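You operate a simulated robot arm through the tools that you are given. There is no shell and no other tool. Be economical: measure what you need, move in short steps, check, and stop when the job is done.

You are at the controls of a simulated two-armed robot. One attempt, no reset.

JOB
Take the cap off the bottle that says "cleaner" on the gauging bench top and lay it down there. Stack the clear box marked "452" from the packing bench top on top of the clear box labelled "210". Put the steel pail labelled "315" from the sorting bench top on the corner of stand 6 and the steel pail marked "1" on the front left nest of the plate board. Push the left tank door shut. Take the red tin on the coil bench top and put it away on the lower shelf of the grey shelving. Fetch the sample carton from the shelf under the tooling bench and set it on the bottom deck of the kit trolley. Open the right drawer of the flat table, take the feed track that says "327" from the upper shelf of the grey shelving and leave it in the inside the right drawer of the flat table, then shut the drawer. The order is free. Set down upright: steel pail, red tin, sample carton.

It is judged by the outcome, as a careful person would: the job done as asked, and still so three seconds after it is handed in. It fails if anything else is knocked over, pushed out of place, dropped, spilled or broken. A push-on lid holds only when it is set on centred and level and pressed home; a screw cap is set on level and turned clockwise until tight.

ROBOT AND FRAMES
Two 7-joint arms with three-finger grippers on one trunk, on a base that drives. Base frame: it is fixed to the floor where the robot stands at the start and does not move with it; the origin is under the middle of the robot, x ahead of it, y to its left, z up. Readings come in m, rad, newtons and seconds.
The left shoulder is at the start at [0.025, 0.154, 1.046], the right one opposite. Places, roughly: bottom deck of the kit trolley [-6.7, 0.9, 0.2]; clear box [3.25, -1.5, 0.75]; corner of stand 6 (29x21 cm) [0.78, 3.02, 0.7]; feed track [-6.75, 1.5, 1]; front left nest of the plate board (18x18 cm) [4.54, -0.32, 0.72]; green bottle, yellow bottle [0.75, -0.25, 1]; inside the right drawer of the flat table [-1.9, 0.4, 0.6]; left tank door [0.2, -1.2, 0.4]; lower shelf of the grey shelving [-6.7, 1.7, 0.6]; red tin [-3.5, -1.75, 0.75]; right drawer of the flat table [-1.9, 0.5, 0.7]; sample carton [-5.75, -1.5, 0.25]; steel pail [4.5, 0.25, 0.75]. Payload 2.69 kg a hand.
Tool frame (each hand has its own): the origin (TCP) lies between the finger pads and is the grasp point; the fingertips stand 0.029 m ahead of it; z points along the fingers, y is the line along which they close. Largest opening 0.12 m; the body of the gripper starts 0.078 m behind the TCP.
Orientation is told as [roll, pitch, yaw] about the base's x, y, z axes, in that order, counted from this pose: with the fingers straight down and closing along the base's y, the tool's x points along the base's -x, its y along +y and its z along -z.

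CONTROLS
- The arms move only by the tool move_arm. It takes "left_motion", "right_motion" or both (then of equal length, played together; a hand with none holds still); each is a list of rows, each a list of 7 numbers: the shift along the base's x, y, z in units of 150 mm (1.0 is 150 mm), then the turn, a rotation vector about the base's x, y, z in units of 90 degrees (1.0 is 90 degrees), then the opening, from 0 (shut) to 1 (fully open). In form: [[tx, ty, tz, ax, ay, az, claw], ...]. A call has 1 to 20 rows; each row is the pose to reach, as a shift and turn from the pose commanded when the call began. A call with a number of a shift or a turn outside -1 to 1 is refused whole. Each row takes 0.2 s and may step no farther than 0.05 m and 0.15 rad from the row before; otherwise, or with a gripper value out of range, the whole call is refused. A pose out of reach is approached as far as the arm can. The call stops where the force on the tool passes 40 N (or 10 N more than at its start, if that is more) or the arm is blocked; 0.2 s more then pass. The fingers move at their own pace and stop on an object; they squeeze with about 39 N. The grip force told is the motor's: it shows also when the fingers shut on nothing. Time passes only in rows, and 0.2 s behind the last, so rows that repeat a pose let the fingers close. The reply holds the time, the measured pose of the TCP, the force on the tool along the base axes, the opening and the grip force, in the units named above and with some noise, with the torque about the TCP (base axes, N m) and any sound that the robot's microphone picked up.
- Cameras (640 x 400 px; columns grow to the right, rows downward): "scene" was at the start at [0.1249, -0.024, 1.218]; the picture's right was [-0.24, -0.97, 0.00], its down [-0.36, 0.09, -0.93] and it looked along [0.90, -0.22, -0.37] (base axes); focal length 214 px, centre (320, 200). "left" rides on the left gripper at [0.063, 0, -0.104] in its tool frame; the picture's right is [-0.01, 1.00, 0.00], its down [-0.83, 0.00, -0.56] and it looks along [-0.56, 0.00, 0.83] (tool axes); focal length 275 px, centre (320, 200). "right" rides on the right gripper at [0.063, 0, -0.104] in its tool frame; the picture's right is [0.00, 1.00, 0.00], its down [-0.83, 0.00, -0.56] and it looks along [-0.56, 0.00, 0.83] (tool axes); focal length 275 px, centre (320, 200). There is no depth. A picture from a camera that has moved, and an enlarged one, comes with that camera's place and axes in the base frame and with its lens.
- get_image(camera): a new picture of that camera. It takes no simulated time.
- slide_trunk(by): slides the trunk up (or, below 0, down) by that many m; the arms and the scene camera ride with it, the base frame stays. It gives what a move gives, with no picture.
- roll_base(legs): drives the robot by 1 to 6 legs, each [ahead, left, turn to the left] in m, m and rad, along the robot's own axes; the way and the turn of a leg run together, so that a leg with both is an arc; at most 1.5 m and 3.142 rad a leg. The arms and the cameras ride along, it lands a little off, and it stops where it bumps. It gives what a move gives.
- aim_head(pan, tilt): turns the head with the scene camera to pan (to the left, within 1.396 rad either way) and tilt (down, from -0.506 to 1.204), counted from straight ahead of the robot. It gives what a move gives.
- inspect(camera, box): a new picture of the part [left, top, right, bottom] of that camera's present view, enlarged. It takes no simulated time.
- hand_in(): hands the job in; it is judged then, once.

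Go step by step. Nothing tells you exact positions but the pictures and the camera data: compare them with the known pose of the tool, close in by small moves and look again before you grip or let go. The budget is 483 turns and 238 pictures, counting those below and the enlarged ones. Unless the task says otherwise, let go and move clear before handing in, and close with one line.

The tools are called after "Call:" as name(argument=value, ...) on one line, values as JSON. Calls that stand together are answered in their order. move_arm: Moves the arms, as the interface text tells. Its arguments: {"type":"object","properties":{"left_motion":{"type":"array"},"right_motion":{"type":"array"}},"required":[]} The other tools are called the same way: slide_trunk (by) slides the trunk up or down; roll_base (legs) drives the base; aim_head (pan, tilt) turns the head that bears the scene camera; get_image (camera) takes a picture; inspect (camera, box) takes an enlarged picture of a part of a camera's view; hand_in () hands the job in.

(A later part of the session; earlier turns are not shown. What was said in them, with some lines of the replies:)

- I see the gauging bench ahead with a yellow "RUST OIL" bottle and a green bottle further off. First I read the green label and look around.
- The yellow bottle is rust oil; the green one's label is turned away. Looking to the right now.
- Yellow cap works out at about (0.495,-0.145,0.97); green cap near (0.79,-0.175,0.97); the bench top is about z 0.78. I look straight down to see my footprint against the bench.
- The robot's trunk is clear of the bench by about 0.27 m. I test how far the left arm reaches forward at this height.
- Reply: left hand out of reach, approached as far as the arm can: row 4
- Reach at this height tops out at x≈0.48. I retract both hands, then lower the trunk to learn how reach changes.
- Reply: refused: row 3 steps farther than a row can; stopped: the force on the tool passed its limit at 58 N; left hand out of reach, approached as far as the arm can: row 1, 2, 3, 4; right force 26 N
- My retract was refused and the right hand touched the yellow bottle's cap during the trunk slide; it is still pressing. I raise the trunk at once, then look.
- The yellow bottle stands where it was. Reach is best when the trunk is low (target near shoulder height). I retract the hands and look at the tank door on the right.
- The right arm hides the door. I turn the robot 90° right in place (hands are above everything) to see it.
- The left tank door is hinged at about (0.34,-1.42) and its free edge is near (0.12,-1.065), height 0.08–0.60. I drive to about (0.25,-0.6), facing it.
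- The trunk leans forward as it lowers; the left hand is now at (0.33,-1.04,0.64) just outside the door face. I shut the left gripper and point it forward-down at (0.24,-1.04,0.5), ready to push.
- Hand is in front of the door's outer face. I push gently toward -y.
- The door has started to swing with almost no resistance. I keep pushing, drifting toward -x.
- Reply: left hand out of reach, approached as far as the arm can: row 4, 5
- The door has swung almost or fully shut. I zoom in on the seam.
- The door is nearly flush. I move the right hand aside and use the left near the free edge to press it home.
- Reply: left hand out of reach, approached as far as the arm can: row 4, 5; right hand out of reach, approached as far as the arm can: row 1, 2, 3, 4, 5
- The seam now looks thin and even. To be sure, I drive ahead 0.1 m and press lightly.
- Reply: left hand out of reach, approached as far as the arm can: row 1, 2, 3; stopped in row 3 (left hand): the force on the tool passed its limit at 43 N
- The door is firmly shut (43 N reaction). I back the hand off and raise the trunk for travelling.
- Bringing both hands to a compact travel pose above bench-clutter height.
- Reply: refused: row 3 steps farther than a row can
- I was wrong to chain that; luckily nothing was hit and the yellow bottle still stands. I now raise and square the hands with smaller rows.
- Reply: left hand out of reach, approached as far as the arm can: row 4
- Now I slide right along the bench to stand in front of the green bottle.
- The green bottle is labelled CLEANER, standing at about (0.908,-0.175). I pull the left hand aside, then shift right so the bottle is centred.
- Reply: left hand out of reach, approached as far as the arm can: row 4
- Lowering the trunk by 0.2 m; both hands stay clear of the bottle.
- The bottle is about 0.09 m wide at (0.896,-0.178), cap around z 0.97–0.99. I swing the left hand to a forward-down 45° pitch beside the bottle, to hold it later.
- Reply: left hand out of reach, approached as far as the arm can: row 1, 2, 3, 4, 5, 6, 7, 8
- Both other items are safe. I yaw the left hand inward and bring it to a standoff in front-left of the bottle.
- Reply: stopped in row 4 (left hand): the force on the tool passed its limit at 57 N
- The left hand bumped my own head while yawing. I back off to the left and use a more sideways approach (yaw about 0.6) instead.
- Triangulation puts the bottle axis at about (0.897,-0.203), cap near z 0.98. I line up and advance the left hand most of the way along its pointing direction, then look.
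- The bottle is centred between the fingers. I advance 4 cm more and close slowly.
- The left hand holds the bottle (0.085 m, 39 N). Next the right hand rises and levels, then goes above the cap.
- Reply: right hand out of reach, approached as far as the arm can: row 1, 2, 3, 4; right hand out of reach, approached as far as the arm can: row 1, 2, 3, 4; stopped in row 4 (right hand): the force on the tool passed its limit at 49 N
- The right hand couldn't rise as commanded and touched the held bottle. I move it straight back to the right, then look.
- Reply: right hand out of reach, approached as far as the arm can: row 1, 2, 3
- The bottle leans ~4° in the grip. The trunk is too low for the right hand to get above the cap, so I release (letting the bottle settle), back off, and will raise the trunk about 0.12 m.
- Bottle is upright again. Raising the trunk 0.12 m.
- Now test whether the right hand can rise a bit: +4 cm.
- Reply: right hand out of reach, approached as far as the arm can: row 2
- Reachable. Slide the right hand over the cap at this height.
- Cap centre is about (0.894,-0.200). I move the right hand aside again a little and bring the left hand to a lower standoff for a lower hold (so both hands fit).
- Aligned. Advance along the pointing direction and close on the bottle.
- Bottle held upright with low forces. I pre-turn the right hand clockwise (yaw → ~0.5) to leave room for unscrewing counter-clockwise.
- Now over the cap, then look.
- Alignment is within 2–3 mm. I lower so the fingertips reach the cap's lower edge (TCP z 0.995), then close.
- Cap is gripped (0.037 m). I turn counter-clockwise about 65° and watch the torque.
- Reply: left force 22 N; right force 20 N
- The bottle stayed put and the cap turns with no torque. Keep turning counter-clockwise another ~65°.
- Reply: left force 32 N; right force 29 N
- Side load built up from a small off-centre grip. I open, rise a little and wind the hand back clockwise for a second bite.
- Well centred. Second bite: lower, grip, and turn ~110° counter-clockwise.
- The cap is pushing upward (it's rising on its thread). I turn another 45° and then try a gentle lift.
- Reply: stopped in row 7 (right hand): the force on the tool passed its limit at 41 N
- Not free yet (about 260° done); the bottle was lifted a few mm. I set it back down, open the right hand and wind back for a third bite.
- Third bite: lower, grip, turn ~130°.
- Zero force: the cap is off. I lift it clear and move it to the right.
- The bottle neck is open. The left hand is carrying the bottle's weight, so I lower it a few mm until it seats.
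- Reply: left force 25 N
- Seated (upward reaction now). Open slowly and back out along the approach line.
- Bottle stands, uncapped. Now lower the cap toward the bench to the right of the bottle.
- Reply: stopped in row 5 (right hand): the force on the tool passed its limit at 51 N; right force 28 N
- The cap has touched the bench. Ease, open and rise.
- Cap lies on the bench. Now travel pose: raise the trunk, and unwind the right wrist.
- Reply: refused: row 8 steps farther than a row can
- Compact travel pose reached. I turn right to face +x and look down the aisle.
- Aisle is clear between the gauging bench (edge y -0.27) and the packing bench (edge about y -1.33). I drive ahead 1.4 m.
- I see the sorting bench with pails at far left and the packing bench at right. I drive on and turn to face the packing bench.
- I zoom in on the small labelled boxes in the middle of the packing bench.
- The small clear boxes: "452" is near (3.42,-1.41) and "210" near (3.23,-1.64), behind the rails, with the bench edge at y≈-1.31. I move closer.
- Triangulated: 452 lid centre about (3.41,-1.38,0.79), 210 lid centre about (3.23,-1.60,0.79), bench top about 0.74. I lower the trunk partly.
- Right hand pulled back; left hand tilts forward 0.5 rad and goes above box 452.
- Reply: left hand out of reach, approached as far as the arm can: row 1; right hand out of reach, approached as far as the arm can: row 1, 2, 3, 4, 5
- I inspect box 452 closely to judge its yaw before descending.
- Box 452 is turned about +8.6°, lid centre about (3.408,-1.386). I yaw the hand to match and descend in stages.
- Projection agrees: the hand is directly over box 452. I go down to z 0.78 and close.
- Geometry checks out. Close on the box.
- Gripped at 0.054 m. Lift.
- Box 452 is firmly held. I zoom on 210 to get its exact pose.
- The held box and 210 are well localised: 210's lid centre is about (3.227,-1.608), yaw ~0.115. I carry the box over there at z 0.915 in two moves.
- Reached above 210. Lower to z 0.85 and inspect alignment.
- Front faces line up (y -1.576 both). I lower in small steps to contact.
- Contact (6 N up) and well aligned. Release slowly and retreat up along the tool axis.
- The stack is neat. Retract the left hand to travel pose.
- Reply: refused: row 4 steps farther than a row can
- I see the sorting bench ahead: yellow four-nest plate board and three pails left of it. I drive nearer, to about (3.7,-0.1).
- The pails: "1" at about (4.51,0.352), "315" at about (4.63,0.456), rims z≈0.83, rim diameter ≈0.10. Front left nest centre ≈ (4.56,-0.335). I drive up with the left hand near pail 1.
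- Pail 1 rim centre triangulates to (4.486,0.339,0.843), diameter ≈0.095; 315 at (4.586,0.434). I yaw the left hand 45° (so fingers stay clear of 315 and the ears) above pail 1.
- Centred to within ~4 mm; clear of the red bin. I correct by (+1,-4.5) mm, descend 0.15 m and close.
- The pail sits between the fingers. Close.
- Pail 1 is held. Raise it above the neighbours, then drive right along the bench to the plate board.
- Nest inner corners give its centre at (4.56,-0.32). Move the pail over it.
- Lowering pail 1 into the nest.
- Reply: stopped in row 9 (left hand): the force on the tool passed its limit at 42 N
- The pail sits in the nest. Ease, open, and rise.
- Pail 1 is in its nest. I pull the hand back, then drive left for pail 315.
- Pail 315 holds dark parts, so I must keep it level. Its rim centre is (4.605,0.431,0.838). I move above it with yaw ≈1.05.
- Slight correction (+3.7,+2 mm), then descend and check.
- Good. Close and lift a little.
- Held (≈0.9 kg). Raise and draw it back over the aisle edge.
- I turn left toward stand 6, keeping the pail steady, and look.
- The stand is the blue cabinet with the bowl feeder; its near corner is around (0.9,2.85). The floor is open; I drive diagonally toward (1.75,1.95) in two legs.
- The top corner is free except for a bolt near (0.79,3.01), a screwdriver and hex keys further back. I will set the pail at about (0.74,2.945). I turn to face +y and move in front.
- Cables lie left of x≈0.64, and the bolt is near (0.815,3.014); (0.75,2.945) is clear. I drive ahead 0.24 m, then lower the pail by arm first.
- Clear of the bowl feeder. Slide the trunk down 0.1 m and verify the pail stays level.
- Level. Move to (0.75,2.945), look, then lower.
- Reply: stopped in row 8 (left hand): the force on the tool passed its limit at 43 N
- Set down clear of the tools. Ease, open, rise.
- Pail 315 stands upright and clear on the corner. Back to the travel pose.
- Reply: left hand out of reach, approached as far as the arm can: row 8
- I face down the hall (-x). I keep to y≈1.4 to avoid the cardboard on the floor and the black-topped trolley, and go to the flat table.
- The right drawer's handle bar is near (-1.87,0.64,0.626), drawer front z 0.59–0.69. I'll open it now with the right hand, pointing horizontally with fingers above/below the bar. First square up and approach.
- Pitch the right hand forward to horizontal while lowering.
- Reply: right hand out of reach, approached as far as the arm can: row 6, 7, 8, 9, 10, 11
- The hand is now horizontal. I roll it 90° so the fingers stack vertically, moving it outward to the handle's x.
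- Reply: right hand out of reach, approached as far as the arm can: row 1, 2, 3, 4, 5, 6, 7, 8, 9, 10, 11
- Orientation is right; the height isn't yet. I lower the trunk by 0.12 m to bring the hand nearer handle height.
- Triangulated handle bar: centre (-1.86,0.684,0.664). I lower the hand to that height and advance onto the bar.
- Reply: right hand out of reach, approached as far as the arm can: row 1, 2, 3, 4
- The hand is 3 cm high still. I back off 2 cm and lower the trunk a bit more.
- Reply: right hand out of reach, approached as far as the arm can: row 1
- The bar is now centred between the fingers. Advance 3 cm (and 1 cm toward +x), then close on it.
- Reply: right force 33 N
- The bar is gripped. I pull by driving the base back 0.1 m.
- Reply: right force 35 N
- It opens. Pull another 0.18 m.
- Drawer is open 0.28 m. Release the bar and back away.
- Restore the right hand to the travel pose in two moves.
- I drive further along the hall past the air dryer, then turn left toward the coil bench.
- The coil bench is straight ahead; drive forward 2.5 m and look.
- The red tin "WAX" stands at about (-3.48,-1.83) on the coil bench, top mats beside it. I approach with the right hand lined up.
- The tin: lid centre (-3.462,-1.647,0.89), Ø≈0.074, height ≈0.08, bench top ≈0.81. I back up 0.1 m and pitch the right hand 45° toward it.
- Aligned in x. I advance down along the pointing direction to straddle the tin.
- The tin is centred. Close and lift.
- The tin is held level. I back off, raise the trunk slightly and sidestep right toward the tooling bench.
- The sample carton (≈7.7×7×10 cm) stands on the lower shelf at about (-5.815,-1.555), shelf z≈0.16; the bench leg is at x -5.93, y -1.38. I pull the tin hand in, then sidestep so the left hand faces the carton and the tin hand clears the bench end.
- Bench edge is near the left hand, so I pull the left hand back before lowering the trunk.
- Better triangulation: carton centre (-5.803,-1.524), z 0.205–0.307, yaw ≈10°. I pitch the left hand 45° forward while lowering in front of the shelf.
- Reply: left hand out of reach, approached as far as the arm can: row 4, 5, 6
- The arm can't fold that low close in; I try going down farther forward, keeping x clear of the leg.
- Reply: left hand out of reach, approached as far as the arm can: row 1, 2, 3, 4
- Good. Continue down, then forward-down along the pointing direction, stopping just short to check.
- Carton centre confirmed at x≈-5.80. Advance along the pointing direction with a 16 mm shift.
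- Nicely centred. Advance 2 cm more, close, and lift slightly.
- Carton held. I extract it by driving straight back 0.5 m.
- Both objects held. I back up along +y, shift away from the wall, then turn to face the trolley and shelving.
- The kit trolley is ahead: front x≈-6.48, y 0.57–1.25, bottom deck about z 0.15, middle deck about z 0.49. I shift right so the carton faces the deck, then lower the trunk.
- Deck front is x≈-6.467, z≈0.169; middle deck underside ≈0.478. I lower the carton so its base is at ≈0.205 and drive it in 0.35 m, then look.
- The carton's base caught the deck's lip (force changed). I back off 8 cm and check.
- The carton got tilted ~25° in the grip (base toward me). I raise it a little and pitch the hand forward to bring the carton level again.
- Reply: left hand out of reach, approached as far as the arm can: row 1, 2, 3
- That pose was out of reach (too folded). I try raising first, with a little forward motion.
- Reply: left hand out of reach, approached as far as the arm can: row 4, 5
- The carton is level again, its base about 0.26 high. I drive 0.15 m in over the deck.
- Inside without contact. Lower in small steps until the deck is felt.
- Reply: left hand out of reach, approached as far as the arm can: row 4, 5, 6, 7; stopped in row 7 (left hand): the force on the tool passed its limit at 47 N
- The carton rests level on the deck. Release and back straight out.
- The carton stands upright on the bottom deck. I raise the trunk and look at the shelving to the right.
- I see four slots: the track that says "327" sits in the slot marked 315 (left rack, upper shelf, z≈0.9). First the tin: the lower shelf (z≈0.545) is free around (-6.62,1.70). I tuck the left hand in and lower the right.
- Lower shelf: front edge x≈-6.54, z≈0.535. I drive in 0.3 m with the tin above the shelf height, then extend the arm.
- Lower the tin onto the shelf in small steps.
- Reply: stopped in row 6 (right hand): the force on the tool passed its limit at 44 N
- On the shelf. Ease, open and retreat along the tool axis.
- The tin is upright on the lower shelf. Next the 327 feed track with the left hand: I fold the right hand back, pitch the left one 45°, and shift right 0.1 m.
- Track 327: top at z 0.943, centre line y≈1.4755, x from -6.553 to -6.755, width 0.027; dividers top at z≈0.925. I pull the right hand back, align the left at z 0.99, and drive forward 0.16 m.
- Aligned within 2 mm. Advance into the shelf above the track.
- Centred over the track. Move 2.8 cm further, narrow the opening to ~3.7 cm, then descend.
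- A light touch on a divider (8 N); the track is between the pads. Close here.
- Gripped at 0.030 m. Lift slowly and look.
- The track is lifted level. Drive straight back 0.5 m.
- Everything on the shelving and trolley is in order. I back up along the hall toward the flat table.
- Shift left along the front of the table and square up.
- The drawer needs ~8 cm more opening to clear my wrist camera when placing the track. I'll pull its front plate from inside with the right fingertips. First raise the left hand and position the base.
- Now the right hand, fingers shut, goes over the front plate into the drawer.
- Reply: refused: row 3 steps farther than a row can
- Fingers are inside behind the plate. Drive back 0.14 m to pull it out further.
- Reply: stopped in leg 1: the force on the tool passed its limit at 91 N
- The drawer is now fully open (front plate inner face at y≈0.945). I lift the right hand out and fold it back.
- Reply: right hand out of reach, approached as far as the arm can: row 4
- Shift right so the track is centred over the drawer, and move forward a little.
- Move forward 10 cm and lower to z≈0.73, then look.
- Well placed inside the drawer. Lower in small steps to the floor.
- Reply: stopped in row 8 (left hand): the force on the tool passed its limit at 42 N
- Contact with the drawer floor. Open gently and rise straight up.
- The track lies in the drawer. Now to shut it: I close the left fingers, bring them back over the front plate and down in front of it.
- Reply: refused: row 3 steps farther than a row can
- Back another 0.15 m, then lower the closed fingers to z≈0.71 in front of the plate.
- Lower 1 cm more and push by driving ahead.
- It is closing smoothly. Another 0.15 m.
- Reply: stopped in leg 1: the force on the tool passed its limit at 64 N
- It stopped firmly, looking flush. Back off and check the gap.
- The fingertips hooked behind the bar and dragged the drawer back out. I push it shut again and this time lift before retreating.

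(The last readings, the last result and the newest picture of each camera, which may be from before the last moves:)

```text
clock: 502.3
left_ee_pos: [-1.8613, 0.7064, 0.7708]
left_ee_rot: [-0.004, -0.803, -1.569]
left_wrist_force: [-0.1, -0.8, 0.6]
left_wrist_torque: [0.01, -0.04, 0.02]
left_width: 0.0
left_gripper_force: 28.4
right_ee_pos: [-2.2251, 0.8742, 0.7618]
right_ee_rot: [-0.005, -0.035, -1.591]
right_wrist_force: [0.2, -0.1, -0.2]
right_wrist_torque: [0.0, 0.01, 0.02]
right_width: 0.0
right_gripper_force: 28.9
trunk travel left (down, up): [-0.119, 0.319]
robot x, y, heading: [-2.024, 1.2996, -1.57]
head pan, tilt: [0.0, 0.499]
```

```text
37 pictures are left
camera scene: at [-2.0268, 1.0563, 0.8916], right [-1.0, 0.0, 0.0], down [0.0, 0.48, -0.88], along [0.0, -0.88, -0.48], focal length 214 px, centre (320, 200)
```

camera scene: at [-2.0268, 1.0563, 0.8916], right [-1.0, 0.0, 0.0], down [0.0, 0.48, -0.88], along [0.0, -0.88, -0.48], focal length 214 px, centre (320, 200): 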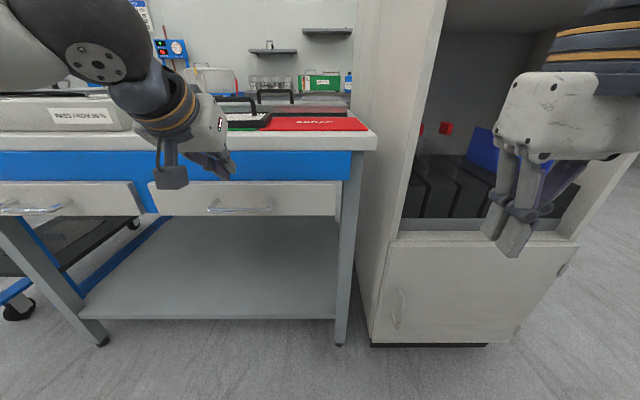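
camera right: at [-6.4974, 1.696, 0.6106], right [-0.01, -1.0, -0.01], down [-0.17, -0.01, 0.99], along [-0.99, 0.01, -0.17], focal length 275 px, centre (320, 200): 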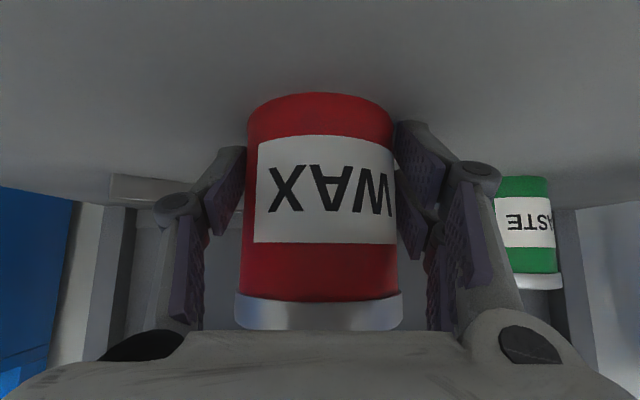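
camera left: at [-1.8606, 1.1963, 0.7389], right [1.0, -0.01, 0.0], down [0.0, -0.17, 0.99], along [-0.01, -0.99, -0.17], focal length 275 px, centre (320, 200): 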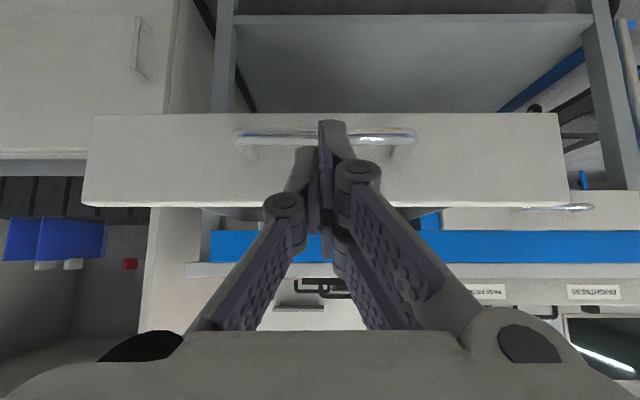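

Call:
roll_base(legs=[[-0.2, 0, 0]])

Call:
inspect(camera="scene", box=[30, 110, 370, 280])

```text
clock: 503.9
left_ee_pos: [-1.8618, 0.9045, 0.7709]
left_ee_rot: [-0.006, -0.803, -1.569]
left_wrist_force: [0.2, 0.1, 0.0]
left_wrist_torque: [0.04, -0.06, 0.0]
left_width: 0.0
left_gripper_force: 28.4
right_ee_pos: [-2.2249, 1.0709, 0.7598]
right_ee_rot: [-0.004, -0.034, -1.588]
right_wrist_force: [0.5, -0.5, -1.3]
right_wrist_torque: [0.04, -0.01, -0.02]
right_width: 0.0
right_gripper_force: 28.7
trunk travel left (down, up): [-0.119, 0.319]
robot x, y, heading: [-2.0269, 1.4946, -1.573]
head pan, tilt: [0.0, 0.499]
```

```text
1.88 times, centred on (200, 195) of scene
camera zoom: at [-2.0262, 1.2536, 0.8916], right [-1.0, 0.0, 0.0], down [0.0, 0.48, -0.88], along [0.0, -0.88, -0.48], focal length 404 px, centre (546, 209)
```

zoom: 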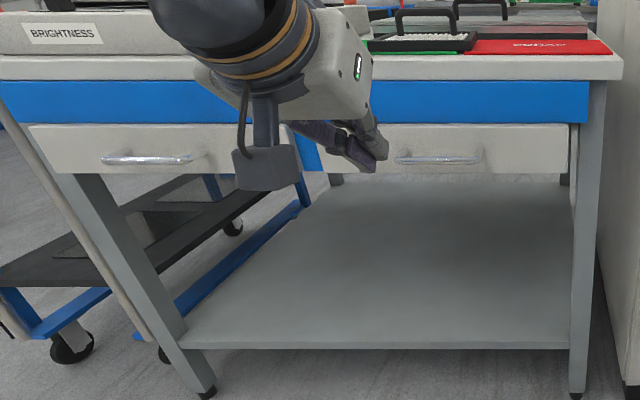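

The drawer looks flush with its neighbour. For certainty I press once more on the handle bar from the front.

Call:
move_arm(left_motion=[[0, 0, -0.28, 0, 0, 0, 0], [0, 0, -0.55, 0, 0, 0, 0], [0, -0.3, -0.55, 0, 0, 0, 0], [0, -0.6, -0.55, 0, 0, 0, 0], [0, -0.9, -0.55, 0, 0, 0, 0], [0, -1, -0.55, 0, 0, 0, 0]])

Call:
move_arm(left_motion=[[0, -0.1, 0, 0, 0, 0, 0], [0, -0.2, 0, 0, 0, 0, 0], [0, -0.28, 0, 0, 0, 0, 0], [0, -0.34, 0, 0, 0, 0, 0], [0, -0.4, 0, 0, 0, 0, 0]])

Call:
inspect(camera="scene", box=[30, 110, 370, 280])

```text
clock: 505.3
left_ee_pos: [-1.859, 0.7524, 0.6885]
left_ee_rot: [-0.004, -0.804, -1.57]
left_wrist_force: [-0.3, 0.2, -0.6]
left_wrist_torque: [-0.03, 0.01, 0.0]
left_width: 0.0
left_gripper_force: 29.0
right_ee_pos: [-2.2242, 1.0709, 0.7606]
right_ee_rot: [-0.004, -0.034, -1.588]
right_wrist_force: [0.6, 0.0, 0.0]
right_wrist_torque: [0.03, 0.03, 0.02]
right_width: 0.0
right_gripper_force: 28.6
trunk travel left (down, up): [-0.119, 0.319]
robot x, y, heading: [-2.0272, 1.4924, -1.569]
head pan, tilt: [0.0, 0.499]
```

```text
clock: 506.3
left_ee_pos: [-1.8605, 0.7081, 0.6895]
left_ee_rot: [-0.004, -0.796, -1.567]
left_wrist_force: [0.6, 23.6, 11.0]
left_wrist_torque: [0.29, -0.06, -0.13]
left_width: 0.0059
left_gripper_force: 28.1
right_ee_pos: [-2.2237, 1.074, 0.7627]
right_ee_rot: [-0.004, -0.038, -1.587]
right_wrist_force: [0.0, -0.6, 0.2]
right_wrist_torque: [-0.03, 0.0, 0.04]
right_width: 0.0
right_gripper_force: 28.3
trunk travel left (down, up): [-0.119, 0.319]
robot x, y, heading: [-2.0242, 1.4934, -1.566]
head pan, tilt: [0.0, 0.499]
stopped in row 5 (left hand): the force on the tool passed its limit at 55 N (the readings are from after the stop); the commanded pose is now the measured one
```

```text
1.88 times, centred on (200, 195) of scene
camera zoom: at [-2.026, 1.2568, 0.8925], right [-1.0, 0.0, 0.0], down [0.0, 0.48, -0.88], along [0.0, -0.88, -0.48], focal length 404 px, centre (546, 209)
```

zoom: 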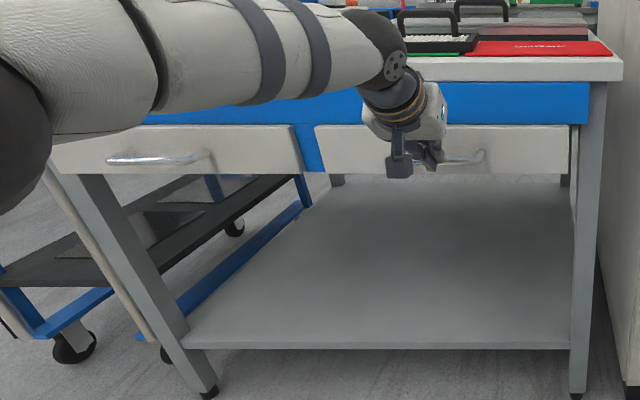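

Firmly shut at 55 N. Retreat straight back slightly, then up, and check it stays shut.

Call:
move_arm(left_motion=[[0, 0.1, 0.0, 0, 0, 0, 0], [0, 0.25, 0.1, 0, 0, 0, 0], [0, 0.45, 0.3, 0, 0, 0, 0], [0, 0.65, 0.5, 0, 0, 0, 0], [0, 0.85, 0.7, 0, 0, 0, 0]])

Call:
roll_base(legs=[[-0.3, 0, 0]])

Call:
get_image(camera="scene")

```text
clock: 507.5
left_ee_pos: [-1.8585, 0.8337, 0.7915]
left_ee_rot: [-0.003, -0.793, -1.564]
left_wrist_force: [-0.4, 0.1, 0.0]
left_wrist_torque: [0.01, 0.01, 0.02]
left_width: 0.0001
left_gripper_force: 28.9
right_ee_pos: [-2.2239, 1.0716, 0.7616]
right_ee_rot: [-0.002, -0.033, -1.587]
right_wrist_force: [-0.3, -0.3, 0.9]
right_wrist_torque: [-0.05, -0.03, -0.02]
right_width: 0.0001
right_gripper_force: 28.3
trunk travel left (down, up): [-0.119, 0.319]
robot x, y, heading: [-2.0259, 1.4963, -1.571]
head pan, tilt: [0.0, 0.499]
```

```text
clock: 509.5
left_ee_pos: [-1.8603, 1.1329, 0.7916]
left_ee_rot: [-0.002, -0.793, -1.567]
left_wrist_force: [0.4, -0.1, -0.4]
left_wrist_torque: [0.01, -0.02, 0.05]
left_width: 0.0003
left_gripper_force: 28.5
right_ee_pos: [-2.2251, 1.3733, 0.7614]
right_ee_rot: [-0.003, -0.035, -1.589]
right_wrist_force: [-1.0, -0.3, 0.0]
right_wrist_torque: [0.02, 0.0, 0.0]
right_width: 0.0
right_gripper_force: 28.6
trunk travel left (down, up): [-0.119, 0.319]
robot x, y, heading: [-2.0226, 1.7984, -1.569]
head pan, tilt: [0.0, 0.499]
```

```text
34 pictures are left
camera scene: at [-2.0263, 1.5551, 0.8916], right [-1.0, 0.0, 0.0], down [0.0, 0.48, -0.88], along [0.0, -0.88, -0.48], focal length 214 px, centre (320, 200)
```

scene: 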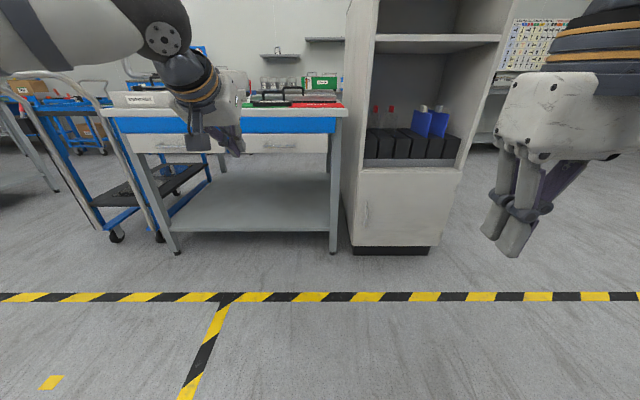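

Everything asked for is done: the drawer is shut and both hands are clear. I hand the job in.

Call:
hand_in()

```text
The job is handed in.
```

The whole job is done and handed in. The cleaner cap is off and lying on the bench, box 452 is on 210, and pail 315 is on the corner of stand 6 with pail 1 in the front left nest. The left tank door is shut, the red tin is on the lower shelf, the sample carton is on the trolley's bottom deck, and feed track 327 is in the shut right drawer.
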